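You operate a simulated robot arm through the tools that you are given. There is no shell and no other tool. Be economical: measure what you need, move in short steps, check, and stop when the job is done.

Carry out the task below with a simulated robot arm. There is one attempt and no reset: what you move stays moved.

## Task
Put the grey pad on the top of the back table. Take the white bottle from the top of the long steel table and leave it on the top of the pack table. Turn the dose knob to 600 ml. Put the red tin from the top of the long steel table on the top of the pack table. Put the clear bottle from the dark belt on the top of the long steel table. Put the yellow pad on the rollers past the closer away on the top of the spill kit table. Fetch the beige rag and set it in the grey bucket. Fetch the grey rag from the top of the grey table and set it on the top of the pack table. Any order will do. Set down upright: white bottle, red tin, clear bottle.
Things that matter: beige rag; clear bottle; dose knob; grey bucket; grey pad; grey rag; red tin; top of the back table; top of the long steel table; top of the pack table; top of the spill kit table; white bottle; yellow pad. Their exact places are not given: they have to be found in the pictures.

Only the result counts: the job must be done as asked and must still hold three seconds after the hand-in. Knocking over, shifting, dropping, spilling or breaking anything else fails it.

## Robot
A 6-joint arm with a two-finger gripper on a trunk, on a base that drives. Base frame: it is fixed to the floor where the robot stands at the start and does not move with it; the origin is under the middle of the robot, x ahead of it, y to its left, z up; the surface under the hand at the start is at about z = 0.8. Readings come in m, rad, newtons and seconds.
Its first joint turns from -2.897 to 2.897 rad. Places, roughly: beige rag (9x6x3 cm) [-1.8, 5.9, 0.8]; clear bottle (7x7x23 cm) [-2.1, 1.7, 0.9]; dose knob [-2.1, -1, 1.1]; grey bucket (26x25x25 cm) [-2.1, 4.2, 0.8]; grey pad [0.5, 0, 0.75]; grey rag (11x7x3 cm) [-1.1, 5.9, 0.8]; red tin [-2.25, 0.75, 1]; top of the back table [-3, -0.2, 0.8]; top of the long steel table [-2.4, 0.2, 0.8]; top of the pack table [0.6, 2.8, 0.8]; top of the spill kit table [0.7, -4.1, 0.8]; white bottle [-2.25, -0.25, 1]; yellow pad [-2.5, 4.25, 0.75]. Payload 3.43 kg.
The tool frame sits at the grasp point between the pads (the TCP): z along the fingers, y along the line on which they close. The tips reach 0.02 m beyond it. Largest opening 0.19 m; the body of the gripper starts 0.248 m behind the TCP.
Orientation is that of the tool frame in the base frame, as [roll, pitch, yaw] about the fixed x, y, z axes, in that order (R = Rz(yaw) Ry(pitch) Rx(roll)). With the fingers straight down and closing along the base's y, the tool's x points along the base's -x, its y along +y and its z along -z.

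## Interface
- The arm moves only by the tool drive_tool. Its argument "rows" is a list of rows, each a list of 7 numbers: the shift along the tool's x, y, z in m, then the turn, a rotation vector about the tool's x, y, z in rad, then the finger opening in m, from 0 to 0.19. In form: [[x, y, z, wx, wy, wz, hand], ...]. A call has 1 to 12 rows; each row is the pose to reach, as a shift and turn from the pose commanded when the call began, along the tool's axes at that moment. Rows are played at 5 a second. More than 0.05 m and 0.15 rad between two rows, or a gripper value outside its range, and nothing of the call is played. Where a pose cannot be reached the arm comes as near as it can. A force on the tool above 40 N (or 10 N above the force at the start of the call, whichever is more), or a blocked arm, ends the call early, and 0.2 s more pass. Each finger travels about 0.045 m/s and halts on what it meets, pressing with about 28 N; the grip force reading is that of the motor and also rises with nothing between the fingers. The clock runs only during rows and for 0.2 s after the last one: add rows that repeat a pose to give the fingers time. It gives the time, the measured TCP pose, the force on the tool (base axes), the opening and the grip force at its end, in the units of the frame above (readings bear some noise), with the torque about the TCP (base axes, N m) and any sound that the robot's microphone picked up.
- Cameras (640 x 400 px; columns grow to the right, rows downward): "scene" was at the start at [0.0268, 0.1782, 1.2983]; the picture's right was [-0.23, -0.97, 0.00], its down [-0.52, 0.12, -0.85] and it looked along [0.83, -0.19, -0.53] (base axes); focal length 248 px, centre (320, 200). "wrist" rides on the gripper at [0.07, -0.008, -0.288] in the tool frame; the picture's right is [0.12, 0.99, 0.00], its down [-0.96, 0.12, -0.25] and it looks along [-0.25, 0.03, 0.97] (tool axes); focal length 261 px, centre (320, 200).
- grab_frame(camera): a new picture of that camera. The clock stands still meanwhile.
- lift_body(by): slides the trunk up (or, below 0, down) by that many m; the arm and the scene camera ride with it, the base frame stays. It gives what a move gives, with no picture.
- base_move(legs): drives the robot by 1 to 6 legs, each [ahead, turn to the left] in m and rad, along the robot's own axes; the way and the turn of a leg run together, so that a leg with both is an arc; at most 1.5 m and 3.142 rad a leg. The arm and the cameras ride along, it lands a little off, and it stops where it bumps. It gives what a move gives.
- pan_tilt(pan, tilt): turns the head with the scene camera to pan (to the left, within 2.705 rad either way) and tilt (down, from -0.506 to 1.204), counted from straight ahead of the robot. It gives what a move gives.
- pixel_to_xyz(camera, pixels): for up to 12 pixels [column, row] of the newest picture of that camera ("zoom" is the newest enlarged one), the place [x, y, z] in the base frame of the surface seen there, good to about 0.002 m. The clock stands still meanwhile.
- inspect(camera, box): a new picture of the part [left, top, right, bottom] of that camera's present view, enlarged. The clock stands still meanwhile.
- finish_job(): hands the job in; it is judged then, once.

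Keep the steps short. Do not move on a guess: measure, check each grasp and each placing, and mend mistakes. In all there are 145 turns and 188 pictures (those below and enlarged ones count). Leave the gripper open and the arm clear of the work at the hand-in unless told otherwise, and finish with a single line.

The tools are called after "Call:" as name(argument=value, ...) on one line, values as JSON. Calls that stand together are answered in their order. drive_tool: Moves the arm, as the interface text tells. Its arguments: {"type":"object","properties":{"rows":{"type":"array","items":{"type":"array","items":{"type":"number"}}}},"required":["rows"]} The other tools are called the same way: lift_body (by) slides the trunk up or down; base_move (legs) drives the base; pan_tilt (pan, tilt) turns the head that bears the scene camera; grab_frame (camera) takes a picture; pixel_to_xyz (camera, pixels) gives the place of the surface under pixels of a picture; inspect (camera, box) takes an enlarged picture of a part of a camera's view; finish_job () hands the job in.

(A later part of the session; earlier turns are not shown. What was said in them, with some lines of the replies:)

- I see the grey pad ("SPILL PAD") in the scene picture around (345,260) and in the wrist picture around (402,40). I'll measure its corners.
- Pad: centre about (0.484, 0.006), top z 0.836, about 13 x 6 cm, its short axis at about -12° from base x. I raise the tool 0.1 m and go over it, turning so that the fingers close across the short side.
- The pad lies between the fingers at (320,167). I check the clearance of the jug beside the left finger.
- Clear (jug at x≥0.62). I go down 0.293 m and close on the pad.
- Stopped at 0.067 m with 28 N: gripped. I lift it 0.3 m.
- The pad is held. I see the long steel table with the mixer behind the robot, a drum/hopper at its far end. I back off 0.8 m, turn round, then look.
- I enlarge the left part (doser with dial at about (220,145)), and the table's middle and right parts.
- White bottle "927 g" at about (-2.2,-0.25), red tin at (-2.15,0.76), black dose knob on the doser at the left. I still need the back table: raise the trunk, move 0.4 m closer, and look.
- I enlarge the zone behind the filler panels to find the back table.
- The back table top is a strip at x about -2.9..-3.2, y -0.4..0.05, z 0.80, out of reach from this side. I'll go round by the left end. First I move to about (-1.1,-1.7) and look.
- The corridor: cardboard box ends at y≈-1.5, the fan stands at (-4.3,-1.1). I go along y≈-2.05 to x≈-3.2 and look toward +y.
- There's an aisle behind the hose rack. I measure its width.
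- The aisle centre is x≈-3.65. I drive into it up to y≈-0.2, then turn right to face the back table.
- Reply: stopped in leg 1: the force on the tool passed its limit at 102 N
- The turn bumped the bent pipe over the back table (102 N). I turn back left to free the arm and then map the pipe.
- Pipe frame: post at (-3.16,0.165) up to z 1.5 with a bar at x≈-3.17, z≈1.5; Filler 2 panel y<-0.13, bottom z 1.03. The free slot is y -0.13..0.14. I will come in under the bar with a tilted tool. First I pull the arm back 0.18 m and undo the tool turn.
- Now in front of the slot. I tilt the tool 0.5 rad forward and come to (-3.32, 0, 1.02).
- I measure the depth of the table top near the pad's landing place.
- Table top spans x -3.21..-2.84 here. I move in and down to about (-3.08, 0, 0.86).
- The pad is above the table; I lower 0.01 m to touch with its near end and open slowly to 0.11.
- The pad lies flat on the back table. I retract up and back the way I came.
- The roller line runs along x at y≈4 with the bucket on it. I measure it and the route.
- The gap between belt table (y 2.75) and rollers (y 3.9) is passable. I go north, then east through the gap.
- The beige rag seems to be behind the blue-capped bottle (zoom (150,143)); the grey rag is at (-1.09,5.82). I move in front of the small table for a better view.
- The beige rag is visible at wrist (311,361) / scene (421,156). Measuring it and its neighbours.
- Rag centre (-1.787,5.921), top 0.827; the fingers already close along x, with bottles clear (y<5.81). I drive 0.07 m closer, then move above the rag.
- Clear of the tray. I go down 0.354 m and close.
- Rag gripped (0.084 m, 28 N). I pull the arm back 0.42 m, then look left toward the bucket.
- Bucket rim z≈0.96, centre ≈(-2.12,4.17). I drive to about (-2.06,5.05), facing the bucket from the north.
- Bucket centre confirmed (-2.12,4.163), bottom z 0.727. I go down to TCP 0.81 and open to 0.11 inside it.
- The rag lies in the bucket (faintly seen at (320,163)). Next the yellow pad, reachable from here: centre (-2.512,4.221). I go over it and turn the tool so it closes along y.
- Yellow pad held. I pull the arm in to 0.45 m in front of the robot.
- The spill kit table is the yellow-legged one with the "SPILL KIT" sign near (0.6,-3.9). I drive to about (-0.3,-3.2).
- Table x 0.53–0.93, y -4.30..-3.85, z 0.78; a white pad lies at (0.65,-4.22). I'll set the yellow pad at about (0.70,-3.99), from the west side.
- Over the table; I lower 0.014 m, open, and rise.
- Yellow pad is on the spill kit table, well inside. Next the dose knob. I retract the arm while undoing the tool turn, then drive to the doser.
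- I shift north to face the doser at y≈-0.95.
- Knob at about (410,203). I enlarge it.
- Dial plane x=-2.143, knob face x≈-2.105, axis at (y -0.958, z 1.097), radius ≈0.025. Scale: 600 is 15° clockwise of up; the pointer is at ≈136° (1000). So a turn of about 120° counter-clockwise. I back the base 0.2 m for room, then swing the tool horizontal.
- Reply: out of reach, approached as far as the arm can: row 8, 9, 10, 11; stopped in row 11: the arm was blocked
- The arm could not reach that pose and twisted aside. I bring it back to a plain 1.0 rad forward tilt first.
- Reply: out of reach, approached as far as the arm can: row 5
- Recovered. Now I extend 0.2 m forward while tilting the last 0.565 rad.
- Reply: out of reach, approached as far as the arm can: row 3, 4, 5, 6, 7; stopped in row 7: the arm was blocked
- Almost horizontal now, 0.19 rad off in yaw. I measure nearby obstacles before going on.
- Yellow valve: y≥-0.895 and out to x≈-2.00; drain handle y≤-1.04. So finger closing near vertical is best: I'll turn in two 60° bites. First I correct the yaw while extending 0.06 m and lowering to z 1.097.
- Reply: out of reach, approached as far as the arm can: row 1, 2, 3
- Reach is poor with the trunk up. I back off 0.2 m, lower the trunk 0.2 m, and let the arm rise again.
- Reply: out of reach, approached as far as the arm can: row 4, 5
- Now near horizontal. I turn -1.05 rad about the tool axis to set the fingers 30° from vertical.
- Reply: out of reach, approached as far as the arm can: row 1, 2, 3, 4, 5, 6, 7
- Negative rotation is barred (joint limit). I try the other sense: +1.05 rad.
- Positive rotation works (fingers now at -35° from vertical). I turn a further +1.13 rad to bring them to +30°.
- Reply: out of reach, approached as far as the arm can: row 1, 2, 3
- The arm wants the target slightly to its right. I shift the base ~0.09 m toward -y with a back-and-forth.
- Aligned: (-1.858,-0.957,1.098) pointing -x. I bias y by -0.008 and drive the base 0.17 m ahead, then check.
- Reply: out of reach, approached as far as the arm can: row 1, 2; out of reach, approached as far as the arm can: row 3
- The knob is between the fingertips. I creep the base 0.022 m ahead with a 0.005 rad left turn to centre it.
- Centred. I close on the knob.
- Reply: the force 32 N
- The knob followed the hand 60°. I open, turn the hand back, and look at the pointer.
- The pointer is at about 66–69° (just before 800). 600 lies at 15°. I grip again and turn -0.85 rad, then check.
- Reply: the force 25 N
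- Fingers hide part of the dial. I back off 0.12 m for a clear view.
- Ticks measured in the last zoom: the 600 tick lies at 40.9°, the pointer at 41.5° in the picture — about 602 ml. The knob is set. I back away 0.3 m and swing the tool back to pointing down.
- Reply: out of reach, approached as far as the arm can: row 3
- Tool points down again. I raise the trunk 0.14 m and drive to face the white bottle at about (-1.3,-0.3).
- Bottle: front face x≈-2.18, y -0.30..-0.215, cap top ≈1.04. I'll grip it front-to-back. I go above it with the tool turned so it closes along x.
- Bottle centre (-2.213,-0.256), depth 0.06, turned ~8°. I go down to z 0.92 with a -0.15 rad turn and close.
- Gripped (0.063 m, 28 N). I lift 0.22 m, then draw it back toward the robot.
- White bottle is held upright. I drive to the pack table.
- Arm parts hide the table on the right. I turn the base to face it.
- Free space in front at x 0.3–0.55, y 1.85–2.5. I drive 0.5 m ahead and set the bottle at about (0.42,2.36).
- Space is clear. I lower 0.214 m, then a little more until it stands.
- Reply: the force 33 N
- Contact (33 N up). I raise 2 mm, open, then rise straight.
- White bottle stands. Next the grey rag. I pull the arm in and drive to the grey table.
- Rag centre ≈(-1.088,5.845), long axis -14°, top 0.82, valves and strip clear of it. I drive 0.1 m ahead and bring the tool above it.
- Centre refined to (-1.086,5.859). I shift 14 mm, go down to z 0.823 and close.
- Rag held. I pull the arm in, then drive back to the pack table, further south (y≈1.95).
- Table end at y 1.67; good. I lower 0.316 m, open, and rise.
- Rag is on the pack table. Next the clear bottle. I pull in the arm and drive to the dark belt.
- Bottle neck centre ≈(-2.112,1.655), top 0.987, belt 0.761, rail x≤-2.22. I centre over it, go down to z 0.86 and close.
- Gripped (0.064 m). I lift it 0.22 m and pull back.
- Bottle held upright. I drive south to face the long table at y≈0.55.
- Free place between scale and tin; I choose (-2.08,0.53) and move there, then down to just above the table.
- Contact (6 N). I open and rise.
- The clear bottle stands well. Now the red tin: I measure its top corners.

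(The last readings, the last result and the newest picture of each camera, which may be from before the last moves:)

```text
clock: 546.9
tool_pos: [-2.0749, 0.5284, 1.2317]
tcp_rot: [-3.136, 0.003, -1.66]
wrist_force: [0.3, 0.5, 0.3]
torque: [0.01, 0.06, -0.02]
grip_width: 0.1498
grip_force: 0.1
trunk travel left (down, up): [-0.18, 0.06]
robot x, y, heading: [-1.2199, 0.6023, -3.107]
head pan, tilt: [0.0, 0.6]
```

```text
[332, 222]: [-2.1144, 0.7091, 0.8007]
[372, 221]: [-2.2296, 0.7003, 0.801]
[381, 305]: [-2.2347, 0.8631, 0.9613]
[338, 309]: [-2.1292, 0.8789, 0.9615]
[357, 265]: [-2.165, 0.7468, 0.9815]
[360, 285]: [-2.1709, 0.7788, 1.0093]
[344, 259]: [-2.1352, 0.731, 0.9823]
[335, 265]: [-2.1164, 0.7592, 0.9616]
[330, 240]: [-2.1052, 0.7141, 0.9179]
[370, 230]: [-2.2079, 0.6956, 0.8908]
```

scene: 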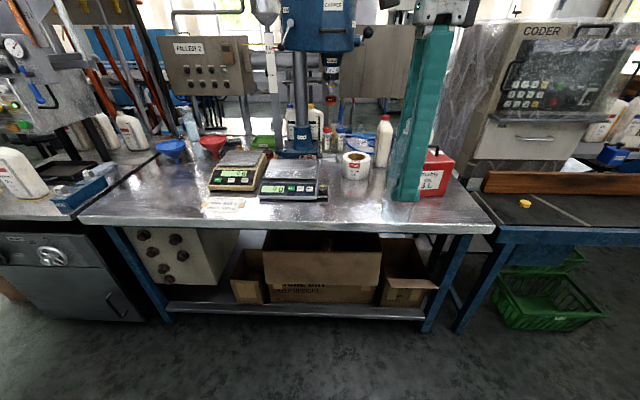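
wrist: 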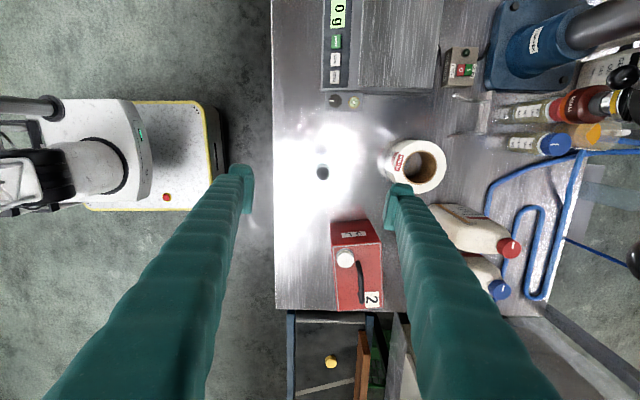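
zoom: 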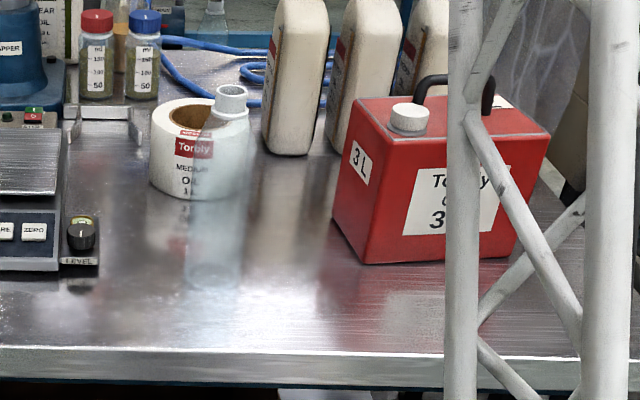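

Call:
pixel_to_xyz(camera="wrist", pixels=[[436, 212], [470, 262], [440, 225], [415, 165], [385, 165], [500, 245], [400, 310]])

Call:
inspect(camera="wrist", box=[320, 190, 540, 320])

```text
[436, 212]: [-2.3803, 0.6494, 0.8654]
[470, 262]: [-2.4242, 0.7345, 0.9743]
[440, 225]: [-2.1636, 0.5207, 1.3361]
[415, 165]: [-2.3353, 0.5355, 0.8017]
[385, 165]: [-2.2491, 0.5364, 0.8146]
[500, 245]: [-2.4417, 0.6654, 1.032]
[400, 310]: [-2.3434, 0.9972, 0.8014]
```

```text
2.91 times, centred on (430, 255) of wrist
```

zoom: 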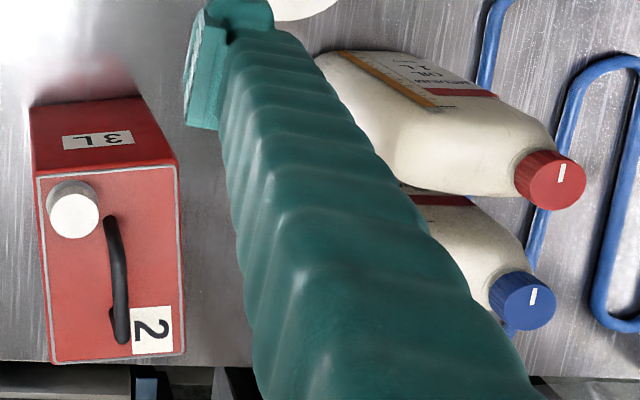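

Bottles behind the tin are ≥0.1 m away. I bring the base 0.15 m closer for reach.

Call:
base_move(legs=[[0.15, 0]])

```text
clock: 548.2
tool_pos: [-2.2013, 0.5216, 1.2313]
tcp_rot: [-3.128, 0.003, -1.657]
wrist_force: [20.5, 1.6, -8.6]
torque: [-0.16, 1.96, -0.2]
grip_width: 0.1439
grip_force: 0.1
trunk travel left (down, up): [-0.18, 0.06]
robot x, y, heading: [-1.3517, 0.5954, -3.098]
head pan, tilt: [0.0, 0.6]
stopped in leg 1: the force on the tool passed its limit at 52 N (the readings are from after the stop); the commanded pose is now the measured one
```

The arm touched something (52 N). I back off 0.1 m and look.

Call:
base_move(legs=[[-0.1, 0]])

Call:
grab_frame(camera="wrist")

Call:
pan_tilt(pan=0.0, tilt=0.3)

Call:
grab_frame(camera="scene")

```text
clock: 549.4
tool_pos: [-2.1041, 0.5287, 1.2304]
tcp_rot: [-3.131, 0.003, -1.659]
wrist_force: [0.0, 0.5, 0.7]
torque: [0.02, -0.06, 0.02]
grip_width: 0.15
grip_force: 0.1
trunk travel left (down, up): [-0.18, 0.06]
robot x, y, heading: [-1.2551, 0.6005, -3.107]
head pan, tilt: [0.0, 0.6]
```

```text
77 pictures are left
```

wrist: 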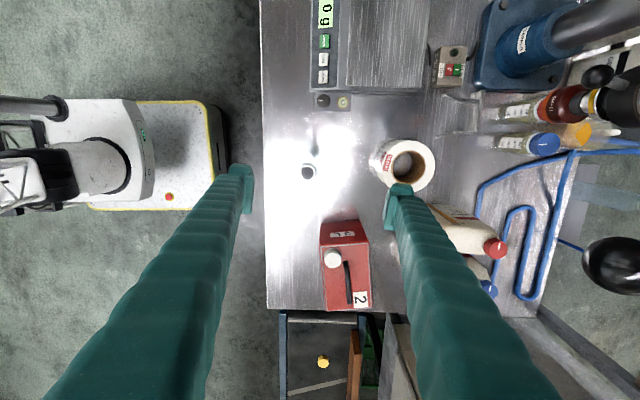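

```text
clock: 550.2
tool_pos: [-2.1057, 0.5281, 1.2307]
tcp_rot: [-3.132, 0.003, -1.661]
wrist_force: [0.6, 0.7, -0.5]
torque: [0.04, 0.02, 0.02]
grip_width: 0.1499
grip_force: 0.1
trunk travel left (down, up): [-0.18, 0.06]
robot x, y, heading: [-1.2554, 0.5989, -3.107]
head pan, tilt: [0.0, 0.3]
```

```text
76 pictures are left
```

scene: 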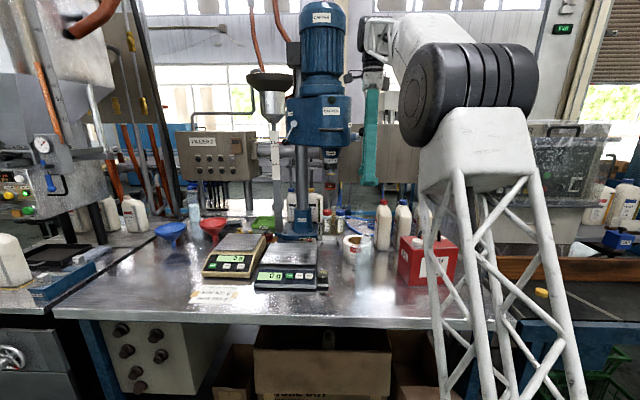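

Call:
pixel_to_xyz(camera="wrist", pixels=[[612, 265], [598, 75], [615, 100], [388, 192], [635, 270]])

Call:
inspect(camera="scene", box=[270, 50, 420, 250])

```text
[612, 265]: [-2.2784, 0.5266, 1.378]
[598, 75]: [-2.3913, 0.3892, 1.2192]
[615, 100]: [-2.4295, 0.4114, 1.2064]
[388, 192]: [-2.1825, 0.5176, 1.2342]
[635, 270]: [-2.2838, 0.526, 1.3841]
```

```text
2.00 times, centred on (345, 150) of scene
```

zoom: 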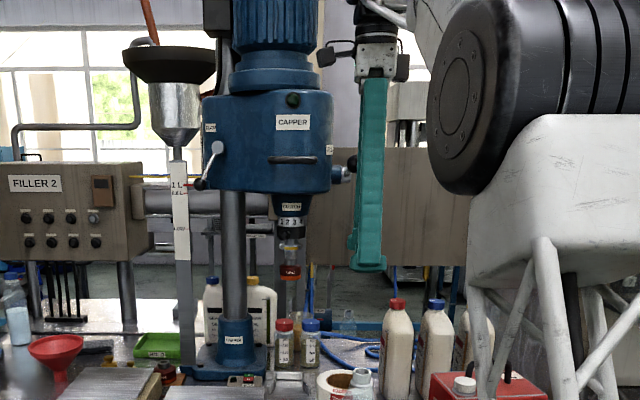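

The black ball of the capper lever is at (-2.28,0.527,1.38) - that is what was touched. I keep away: first move along +y to the tin, then 0.064 m in.

Call:
drive_tool(rows=[[-0.043, 0.004, 0, 0, 0, -0.03, 0.15], [-0.086, 0.008, 0, 0, 0, -0.06, 0.15], [-0.13, 0.012, 0, 0, 0, -0.09, 0.15], [-0.173, 0.016, 0, 0, 0, -0.12, 0.15], [-0.216, 0.02, 0, 0, 0, -0.15, 0.15], [-0.259, 0.0234, 0, 0, 0, -0.18, 0.15], [-0.256, 0.055, 0, 0, 0, -0.21, 0.15], [-0.2532, 0.0871, 0, 0, 0, -0.234, 0.15]])

Call:
grab_frame(camera="wrist")

```text
clock: 552.0
tool_pos: [-2.1595, 0.7861, 1.2193]
tcp_rot: [-3.138, 0.002, -1.427]
wrist_force: [0.8, 0.5, 0.3]
torque: [-0.02, 0.11, -0.02]
grip_width: 0.1499
grip_force: 0.0
out of reach, approached as far as the arm can: row 8
trunk travel left (down, up): [-0.18, 0.06]
robot x, y, heading: [-1.2521, 0.5978, -3.105]
head pan, tilt: [0.0, 0.3]
```

```text
74 pictures are left
```

wrist: 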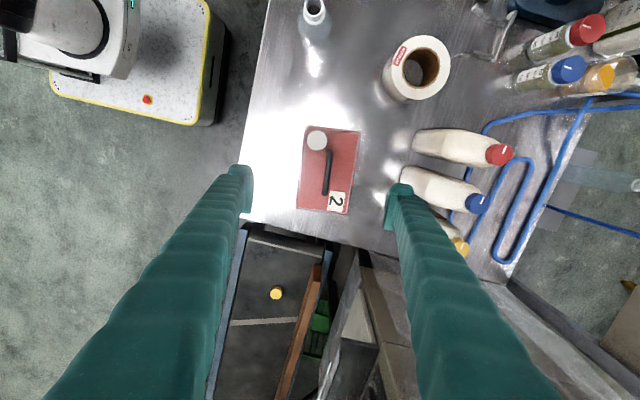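

Call:
base_move(legs=[[0.06, 0]])

Call:
grab_frame(camera="wrist")

Call:
pixel_to_xyz(camera="wrist", pixels=[[320, 165], [300, 170]])

```text
clock: 552.9
tool_pos: [-2.2175, 0.785, 1.2194]
tcp_rot: [-3.136, 0.002, -1.429]
wrist_force: [0.7, -0.2, 0.1]
torque: [0.01, 0.03, -0.01]
grip_width: 0.15
grip_force: 0.1
trunk travel left (down, up): [-0.18, 0.06]
robot x, y, heading: [-1.3156, 0.5941, -3.104]
head pan, tilt: [0.0, 0.3]
```

```text
73 pictures are left
```

wrist: 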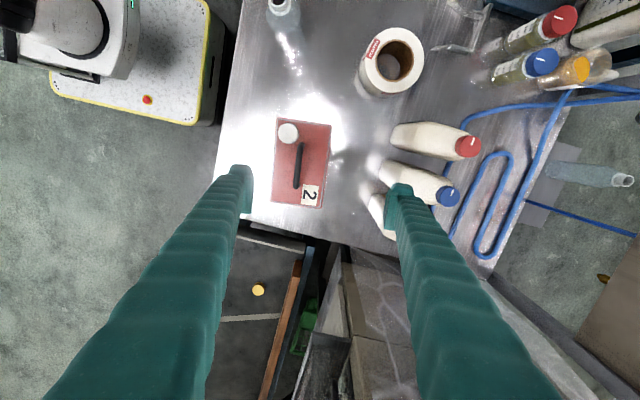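

```text
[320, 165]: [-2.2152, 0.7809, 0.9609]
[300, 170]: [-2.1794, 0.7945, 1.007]
```

Measuring the tin's top corners from here.

Call:
pixel_to_xyz(camera="wrist", pixels=[[279, 120], [329, 125], [323, 206], [272, 201], [275, 160], [326, 165]])

```text
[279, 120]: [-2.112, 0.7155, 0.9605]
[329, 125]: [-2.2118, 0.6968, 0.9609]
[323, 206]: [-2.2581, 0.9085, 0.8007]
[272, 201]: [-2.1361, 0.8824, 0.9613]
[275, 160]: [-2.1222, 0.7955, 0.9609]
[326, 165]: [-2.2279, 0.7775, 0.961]
```

Tin centre (-2.175,0.789). I shift back 0.043 m, go down to z 0.875 and close.

Call:
drive_tool(rows=[[0.002, -0.0427, 0, 0, 0, 0, 0.15], [0.002, -0.0427, 0.045, 0, 0, 0, 0.15], [0.002, -0.0427, 0.09, 0, 0, 0, 0.15], [0.002, -0.0427, 0.135, 0, 0, 0, 0.15], [0.002, -0.0427, 0.18, 0, 0, 0, 0.15], [0.002, -0.0427, 0.225, 0, 0, 0, 0.15], [0.002, -0.0427, 0.27, 0, 0, 0, 0.15], [0.002, -0.0427, 0.31, 0, 0, 0, 0.15], [0.002, -0.0427, 0.344, 0, 0, 0, 0.15], [0.002, -0.0427, 0.344, 0, 0, 0, 0.15]])

Call:
drive_tool(rows=[[0, 0, 0, 0, 0, 0, 0.13], [0, 0, 0, 0, 0, 0, 0.115], [0, 0, 0, 0, 0, 0, 0.1], [0, 0, 0, 0, 0, 0, 0.09], [0, 0, 0, 0, 0, 0, 0.08], [0, 0, 0, 0, 0, 0, 0.08]])

```text
clock: 555.1
tool_pos: [-2.1741, 0.7881, 0.8749]
tcp_rot: [-3.137, 0.002, -1.427]
wrist_force: [-1.1, -0.1, 0.1]
torque: [0.01, 0.02, 0.0]
grip_width: 0.1497
grip_force: 0.0
trunk travel left (down, up): [-0.18, 0.06]
robot x, y, heading: [-1.3161, 0.595, -3.107]
head pan, tilt: [0.0, 0.3]
```

```text
clock: 556.5
tool_pos: [-2.1745, 0.7883, 0.8734]
tcp_rot: [-3.137, 0.0, -1.427]
wrist_force: [10.7, 2.4, 1.2]
torque: [-0.04, 0.78, -0.14]
grip_width: 0.1265
grip_force: 28.1
trunk travel left (down, up): [-0.18, 0.06]
robot x, y, heading: [-1.3144, 0.5987, -3.107]
head pan, tilt: [0.0, 0.3]
```

Width 0.1265 is more than the tin's 0.107, with a 10.7 N side force. I look at the picture.

Call:
grab_frame(camera="wrist")

Call:
pan_tilt(pan=-0.25, tilt=0.5)

Call:
grab_frame(camera="scene")

```text
72 pictures are left
```

wrist: 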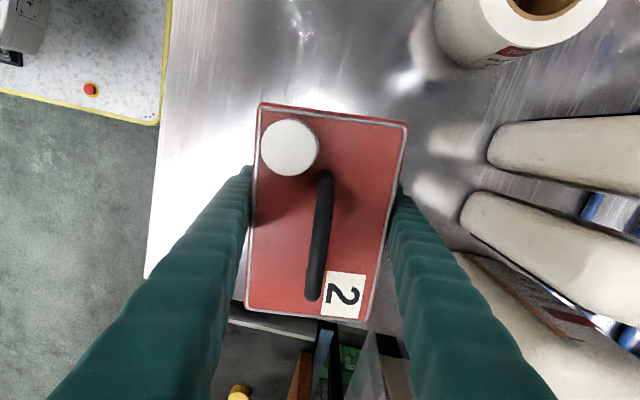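

```text
clock: 557.3
tool_pos: [-2.1745, 0.7874, 0.8756]
tcp_rot: [-3.14, 0.003, -1.428]
wrist_force: [9.7, 4.7, 1.6]
torque: [-0.23, 0.81, -0.22]
grip_width: 0.1266
grip_force: 28.5
trunk travel left (down, up): [-0.18, 0.06]
robot x, y, heading: [-1.3179, 0.5973, -3.104]
head pan, tilt: [-0.25, 0.499]
```

```text
71 pictures are left
```

scene: 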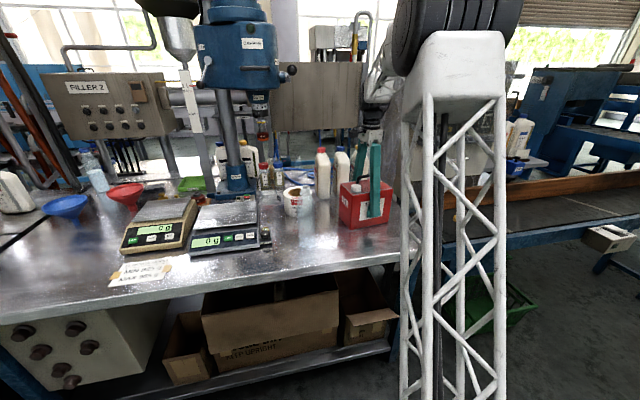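

The front finger seems to bear first (side force +10 N). I open a bit, shift 8 mm toward +x and close again.

Call:
drive_tool(rows=[[0, 0, 0, 0, 0, 0, 0.145], [0, 0, 0, 0, 0, 0, 0.145], [0, -0.008, 0, 0, 0, 0, 0.145], [0, -0.008, 0, 0, 0, 0, 0.13], [0, -0.008, 0, 0, 0, 0, 0.115], [0, -0.008, 0, 0, 0, 0, 0.1], [0, -0.008, 0, 0, 0, 0, 0.08], [0, -0.008, 0, 0, 0, 0, 0.08]])

```text
clock: 559.1
tool_pos: [-2.1679, 0.7888, 0.8757]
tcp_rot: [-3.138, 0.003, -1.428]
wrist_force: [-11.3, -4.0, 7.4]
torque: [-0.48, 1.36, 0.24]
grip_width: 0.1265
grip_force: 28.4
trunk travel left (down, up): [-0.18, 0.06]
robot x, y, heading: [-1.3108, 0.5965, -3.099]
head pan, tilt: [-0.25, 0.499]
```

Same width 0.1265 with the force reversed: that is the real width here. I relax 4 mm back and test-lift slowly.

Call:
drive_tool(rows=[[0, 0.004, 0, 0, 0, 0, 0.08], [0, 0.004, 0, 0, 0, 0, 0.07], [0, 0.004, -0.005, 0, 0, 0, 0.07], [0, 0.004, -0.012, 0, 0, 0, 0.07], [0, 0.004, -0.02, 0, 0, 0, 0.07]])

Call:
grab_frame(camera="scene")

```text
clock: 560.3
tool_pos: [-2.1711, 0.7909, 0.8938]
tcp_rot: [-3.134, 0.003, -1.43]
wrist_force: [0.0, -0.5, -29.0]
torque: [-0.07, -0.03, -0.01]
grip_width: 0.1262
grip_force: 27.8
trunk travel left (down, up): [-0.18, 0.06]
robot x, y, heading: [-1.3149, 0.5924, -3.107]
head pan, tilt: [-0.25, 0.499]
```

```text
70 pictures are left
```

scene: 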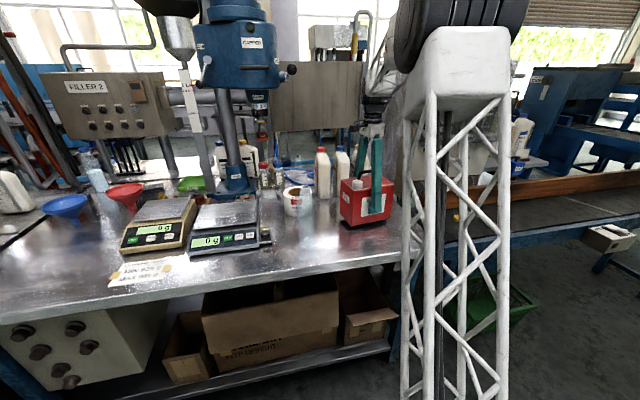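

It carries 29 N. I hold for 1.4 s and check for slip.

Call:
drive_tool(rows=[[0, 0, 0, 0, 0, 0, 0.06], [0, 0, -0.005, 0, 0, 0, 0.06], [0, 0, -0.01, 0, 0, 0, 0.06], [0, 0, -0.015, 0, 0, 0, 0.06], [0, 0, -0.02, 0, 0, 0, 0.06], [0, 0, -0.02, 0, 0, 0, 0.06], [0, 0, -0.02, 0, 0, 0, 0.06]])

Call:
grab_frame(camera="wrist")

Call:
inspect(camera="scene", box=[290, 120, 430, 250])

```text
clock: 561.9
tool_pos: [-2.1708, 0.7897, 0.9151]
tcp_rot: [-3.136, 0.002, -1.426]
wrist_force: [-0.1, 0.5, -29.0]
torque: [-0.1, -0.01, 0.01]
grip_width: 0.1263
grip_force: 27.7
trunk travel left (down, up): [-0.18, 0.06]
robot x, y, heading: [-1.314, 0.5946, -3.103]
head pan, tilt: [-0.25, 0.499]
```

```text
69 pictures are left
```

wrist: 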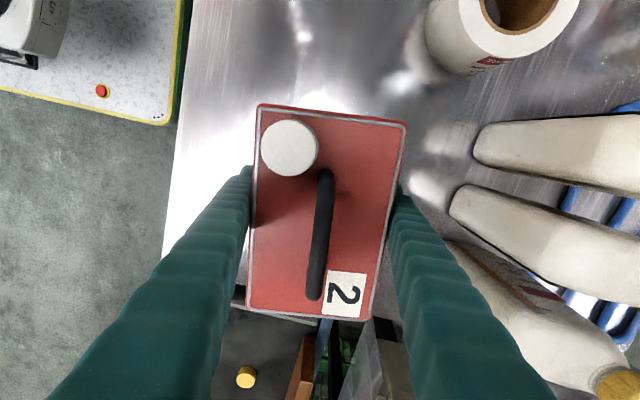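

```text
3.08 times, centred on (360, 185) of scene
```

zoom: 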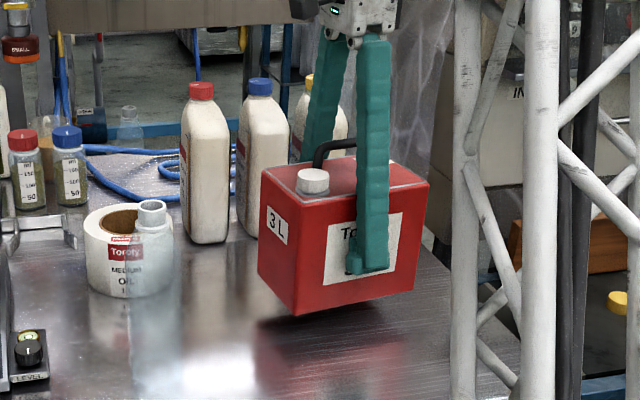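

No slip. I lift another 0.16 m and draw it back slowly.

Call:
drive_tool(rows=[[0, 0, -0.02, 0, 0, 0, 0.06], [0, 0, -0.04, 0, 0, 0, 0.06], [0, 0, -0.065, 0, 0, 0, 0.06], [0, 0, -0.09, 0, 0, 0, 0.06], [0, 0, -0.115, 0, 0, 0, 0.06], [0, 0, -0.14, 0, 0, 0, 0.06], [0, 0, -0.16, 0, 0, 0, 0.06]])

Call:
drive_tool(rows=[[0.004, -0.02, 0, 0, 0, 0, 0.06], [0.01, -0.05, 0, 0, 0, 0, 0.06], [0.016, -0.085, 0, 0, 0, 0, 0.06], [0.023, -0.12, 0, 0, 0, 0, 0.06], [0.03, -0.155, 0, 0, 0, 0, 0.06], [0.037, -0.19, 0, 0, 0, 0, 0.06], [0.044, -0.225, 0, 0, 0, 0, 0.06], [0.051, -0.26, 0, 0, 0, 0, 0.06], [0.058, -0.295, 0, 0, 0, 0, 0.06], [0.065, -0.33, 0, 0, 0, 0, 0.06], [0.07, -0.36, 0, 0, 0, 0, 0.06], [0.074, -0.38, 0, 0, 0, 0, 0.06]])

Call:
grab_frame(camera="wrist")

```text
clock: 563.5
tool_pos: [-2.1704, 0.7893, 1.0753]
tcp_rot: [-3.135, 0.001, -1.428]
wrist_force: [-0.1, -0.5, -29.5]
torque: [-0.08, 0.0, 0.0]
grip_width: 0.1263
grip_force: 27.9
trunk travel left (down, up): [-0.18, 0.06]
robot x, y, heading: [-1.316, 0.5981, -3.105]
head pan, tilt: [-0.25, 0.499]
```

```text
clock: 566.1
tool_pos: [-1.7847, 0.7723, 1.0777]
tcp_rot: [-3.137, 0.002, -1.427]
wrist_force: [-1.5, 0.7, -29.0]
torque: [-0.11, -0.11, 0.05]
grip_width: 0.126
grip_force: 27.6
trunk travel left (down, up): [-0.18, 0.06]
robot x, y, heading: [-1.317, 0.5964, -3.105]
head pan, tilt: [-0.25, 0.499]
```

```text
67 pictures are left
```

wrist: 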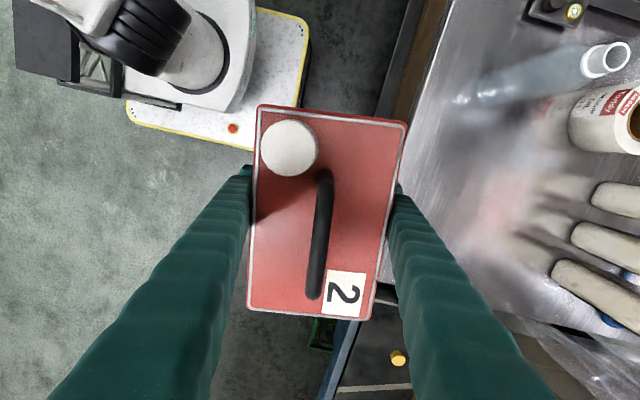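

Held firmly. I drive slowly to the pack table.

Call:
base_move(legs=[[-0.35, 0], [0, -1.6], [0.85, 0], [0.82, 0], [0, -1.57]])

Call:
grab_frame(camera="wrist")

Call:
pan_tilt(pan=0.2, tilt=0.5)

Call:
grab_frame(camera="scene")

```text
clock: 584.7
tool_pos: [-0.5417, 2.0971, 1.0775]
tcp_rot: [-3.136, 0.003, 1.675]
wrist_force: [0.1, 0.2, -28.4]
torque: [0.11, 0.03, 0.0]
grip_width: 0.1262
grip_force: 27.9
trunk travel left (down, up): [-0.18, 0.06]
robot x, y, heading: [-1.0076, 2.2894, -0.003]
head pan, tilt: [-0.25, 0.499]
```

```text
66 pictures are left
```

wrist: 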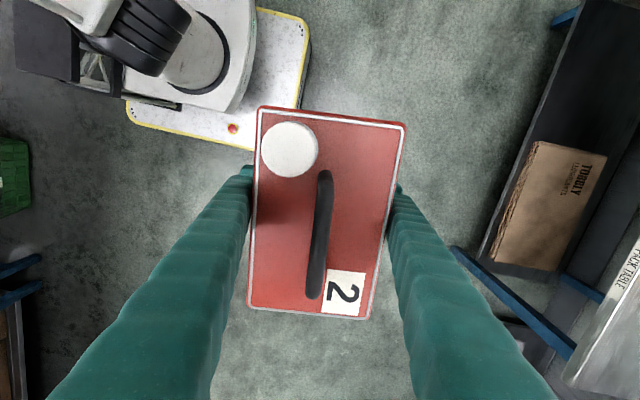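

```text
clock: 585.6
tool_pos: [-0.5418, 2.0957, 1.0773]
tcp_rot: [-3.137, 0.002, 1.676]
wrist_force: [0.1, -0.5, -28.3]
torque: [0.09, 0.04, 0.0]
grip_width: 0.1262
grip_force: 27.8
trunk travel left (down, up): [-0.18, 0.06]
robot x, y, heading: [-1.0079, 2.2915, -0.008]
head pan, tilt: [0.201, 0.499]
```

```text
65 pictures are left
```

scene: 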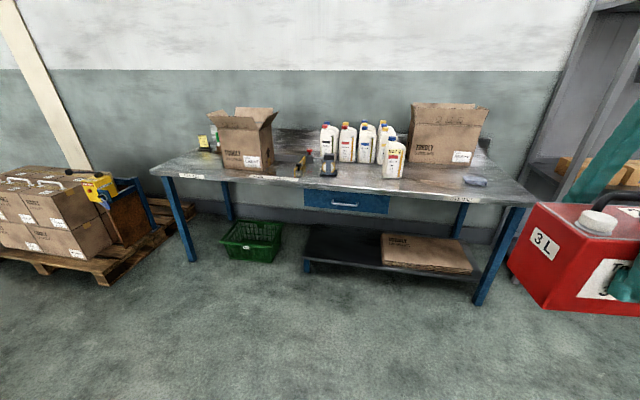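

The place between rag (y≤1.96) and bottle (y≥2.31) suits; tin centre at (0.43,2.135). I drive 0.68 m ahead.

Call:
base_move(legs=[[0.68, 0]])

```text
clock: 589.4
tool_pos: [0.1495, 2.0884, 1.0776]
tcp_rot: [-3.137, 0.001, 1.667]
wrist_force: [0.4, -0.6, -29.0]
torque: [0.1, 0.02, -0.02]
grip_width: 0.1258
grip_force: 27.6
trunk travel left (down, up): [-0.18, 0.06]
robot x, y, heading: [-0.3076, 2.2856, -0.011]
head pan, tilt: [0.201, 0.499]
```

Call:
drive_tool(rows=[[0.002, 0.03, 0, 0, 0, 0, 0.06], [0.005, 0.065, 0, 0, 0, 0, 0.06], [0.007, 0.1, 0, 0, 0, 0, 0.06], [0.01, 0.14, 0, 0, 0, 0, 0.06], [0.012, 0.18, 0, 0, 0, 0, 0.06], [0.015, 0.22, 0, 0, 0, 0, 0.06], [0.018, 0.255, 0, 0, 0, 0, 0.06], [0.02, 0.283, 0, 0, 0, 0, 0.06]])

Call:
grab_frame(camera="wrist")

```text
clock: 591.2
tool_pos: [0.427, 2.1341, 1.076]
tcp_rot: [-3.136, 0.002, 1.666]
wrist_force: [-1.1, -0.9, -29.6]
torque: [0.15, -0.06, -0.01]
grip_width: 0.1261
grip_force: 27.4
trunk travel left (down, up): [-0.18, 0.06]
robot x, y, heading: [-0.3106, 2.2851, -0.014]
head pan, tilt: [0.201, 0.499]
```

```text
64 pictures are left
```

wrist: 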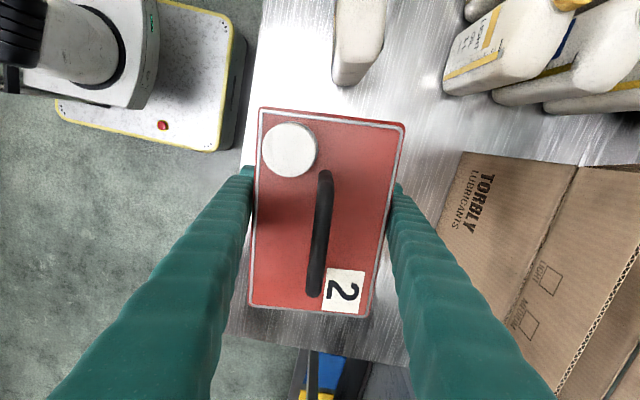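

Call:
pixel_to_xyz(camera="wrist", pixels=[[252, 300], [365, 312], [265, 112], [400, 125], [345, 82], [380, 45]])

```text
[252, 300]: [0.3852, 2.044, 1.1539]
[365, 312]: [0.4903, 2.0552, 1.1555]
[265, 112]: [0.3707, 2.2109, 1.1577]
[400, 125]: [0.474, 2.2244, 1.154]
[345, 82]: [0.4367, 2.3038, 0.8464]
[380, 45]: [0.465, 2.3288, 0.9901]
```

Tin spans y 2.04–2.23: clear of rag and bottle. I lower to just above the table.

Call:
drive_tool(rows=[[0, 0, 0.02, 0, 0, 0, 0.06], [0, 0, 0.05, 0, 0, 0, 0.06], [0, 0, 0.08, 0, 0, 0, 0.06], [0, 0, 0.11, 0, 0, 0, 0.06], [0, 0, 0.14, 0, 0, 0, 0.06], [0, 0, 0.165, 0, 0, 0, 0.06], [0, 0, 0.18, 0, 0, 0, 0.06], [0, 0, 0.186, 0, 0, 0, 0.06], [0, 0, 0.19, 0, 0, 0, 0.06]])

Call:
drive_tool(rows=[[0, 0, 0.003, 0, 0, 0, 0.06], [0, 0, 0.006, 0, 0, 0, 0.06], [0, 0, 0.008, 0, 0, 0, 0.06], [0, 0, 0.01, 0, 0, 0, 0.06], [0, 0, 0.012, 0, 0, 0, 0.06]])

```text
clock: 593.2
tool_pos: [0.4276, 2.1324, 0.8866]
tcp_rot: [-3.137, 0.002, 1.667]
wrist_force: [-0.3, 0.7, -29.1]
torque: [0.07, 0.0, -0.04]
grip_width: 0.1261
grip_force: 28.4
trunk travel left (down, up): [-0.18, 0.06]
robot x, y, heading: [-0.3158, 2.2862, -0.012]
head pan, tilt: [0.201, 0.499]
```

```text
clock: 594.4
tool_pos: [0.428, 2.1342, 0.8751]
tcp_rot: [-3.139, 0.004, 1.667]
wrist_force: [0.7, 4.3, 32.9]
torque: [-0.19, -0.29, 0.03]
grip_width: 0.1267
grip_force: 28.0
trunk travel left (down, up): [-0.18, 0.06]
robot x, y, heading: [-0.3138, 2.2852, -0.013]
head pan, tilt: [0.201, 0.499]
```

Firm contact. I ease 2 mm up, open to 0.15, and rise.

Call:
drive_tool(rows=[[0, 0, -0.002, 0, 0, 0, 0.1], [0, 0, -0.002, 0, 0, 0, 0.135], [0, 0, -0.002, 0, 0, 0, 0.15], [0, 0, -0.002, 0, 0, 0, 0.155], [0, 0, -0.002, 0, 0, 0, 0.155], [0, 0, -0.05, 0, 0, 0, 0.155], [0, 0, -0.1, 0, 0, 0, 0.155], [0, 0, -0.15, 0, 0, 0, 0.155], [0, 0, -0.2, 0, 0, 0, 0.155], [0, 0, -0.25, 0, 0, 0, 0.155], [0, 0, -0.3, 0, 0, 0, 0.155], [0, 0, -0.33, 0, 0, 0, 0.155]])

Call:
grab_frame(camera="wrist")

```text
clock: 597.0
tool_pos: [0.4278, 2.1334, 1.2029]
tcp_rot: [-3.137, 0.001, 1.668]
wrist_force: [0.2, -0.9, -0.6]
torque: [0.03, 0.04, 0.0]
grip_width: 0.1551
grip_force: 0.1
trunk travel left (down, up): [-0.18, 0.06]
robot x, y, heading: [-0.312, 2.2862, -0.01]
head pan, tilt: [0.201, 0.499]
```

```text
63 pictures are left
```

wrist: 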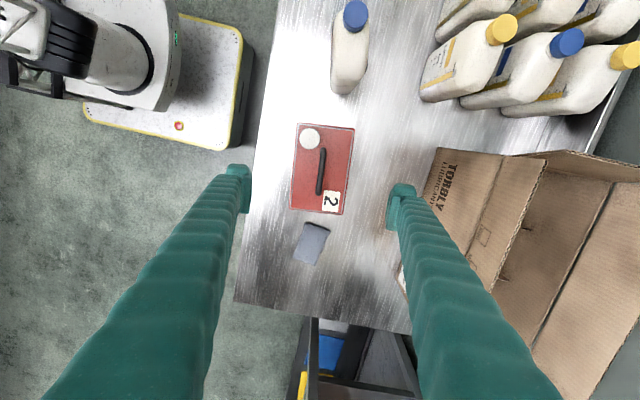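

All three items stand on the pack table, tin upright. I open fully and back away 0.4 m so the arm is clear, with a last look.

Call:
base_move(legs=[[-0.5, 0]])

Call:
drive_tool(rows=[[0, 0, 0, 0, 0, 0, 0.17], [0, 0, 0, 0, 0, 0, 0.19], [0, 0, 0, 0, 0, 0, 0.19]])

Call:
pan_tilt(pan=0.0, tilt=0.45)

Call:
grab_frame(camera="scene")

Call:
pan_tilt(pan=2.6, tilt=0.25)

Call:
grab_frame(camera="scene")

```text
clock: 599.9
tool_pos: [-0.0673, 2.1391, 1.2029]
tcp_rot: [-3.137, 0.001, 1.667]
wrist_force: [-0.2, 0.2, 0.5]
torque: [0.02, 0.04, 0.01]
grip_width: 0.1551
grip_force: 0.1
trunk travel left (down, up): [-0.18, 0.06]
robot x, y, heading: [-0.8075, 2.2906, -0.018]
head pan, tilt: [0.201, 0.499]
```

```text
clock: 600.7
tool_pos: [-0.0672, 2.1393, 1.2031]
tcp_rot: [-3.135, 0.002, 1.665]
wrist_force: [0.1, -0.1, 0.9]
torque: [-0.01, -0.02, 0.0]
grip_width: 0.1897
grip_force: 0.1
trunk travel left (down, up): [-0.18, 0.06]
robot x, y, heading: [-0.8046, 2.2914, -0.014]
head pan, tilt: [0.201, 0.499]
```

```text
clock: 601.4
tool_pos: [-0.0674, 2.1379, 1.2028]
tcp_rot: [-3.137, 0.001, 1.665]
wrist_force: [-0.2, 0.1, 0.8]
torque: [0.02, 0.01, 0.0]
grip_width: 0.19
grip_force: 0.0
trunk travel left (down, up): [-0.18, 0.06]
robot x, y, heading: [-0.8068, 2.2938, -0.013]
head pan, tilt: [0.0, 0.45]
```

```text
62 pictures are left
```

scene: 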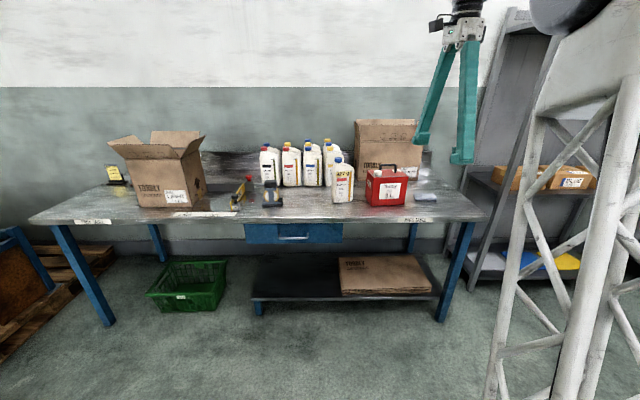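

```text
clock: 603.8
tool_pos: [-0.0672, 2.1388, 1.2021]
tcp_rot: [-3.136, 0.003, 1.667]
wrist_force: [0.5, 0.0, -0.6]
torque: [0.01, -0.04, 0.02]
grip_width: 0.19
grip_force: 0.1
trunk travel left (down, up): [-0.18, 0.06]
robot x, y, heading: [-0.8084, 2.2912, -0.008]
head pan, tilt: [2.601, 0.25]
```

```text
61 pictures are left
```

scene: 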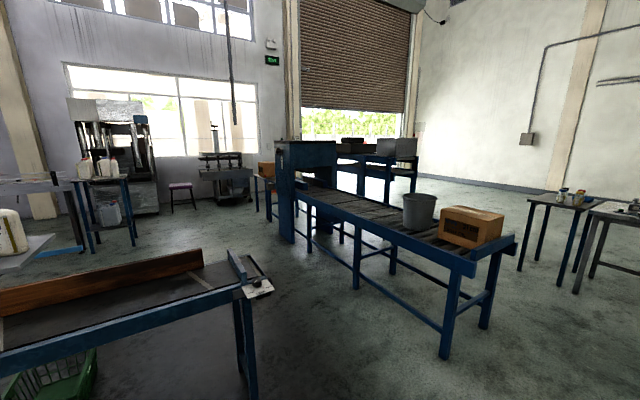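

Everything is in place, the gripper is open and the arm is clear. I hand in.

Call:
finish_job()

```text
The job is handed in.
```

All eight tasks are done and the job is handed in; on the way the arm bumped the back-table pipe frame (102 N) and the capper lever (52 N), and I saw no shift or damage, though I only roughly checked the lever.
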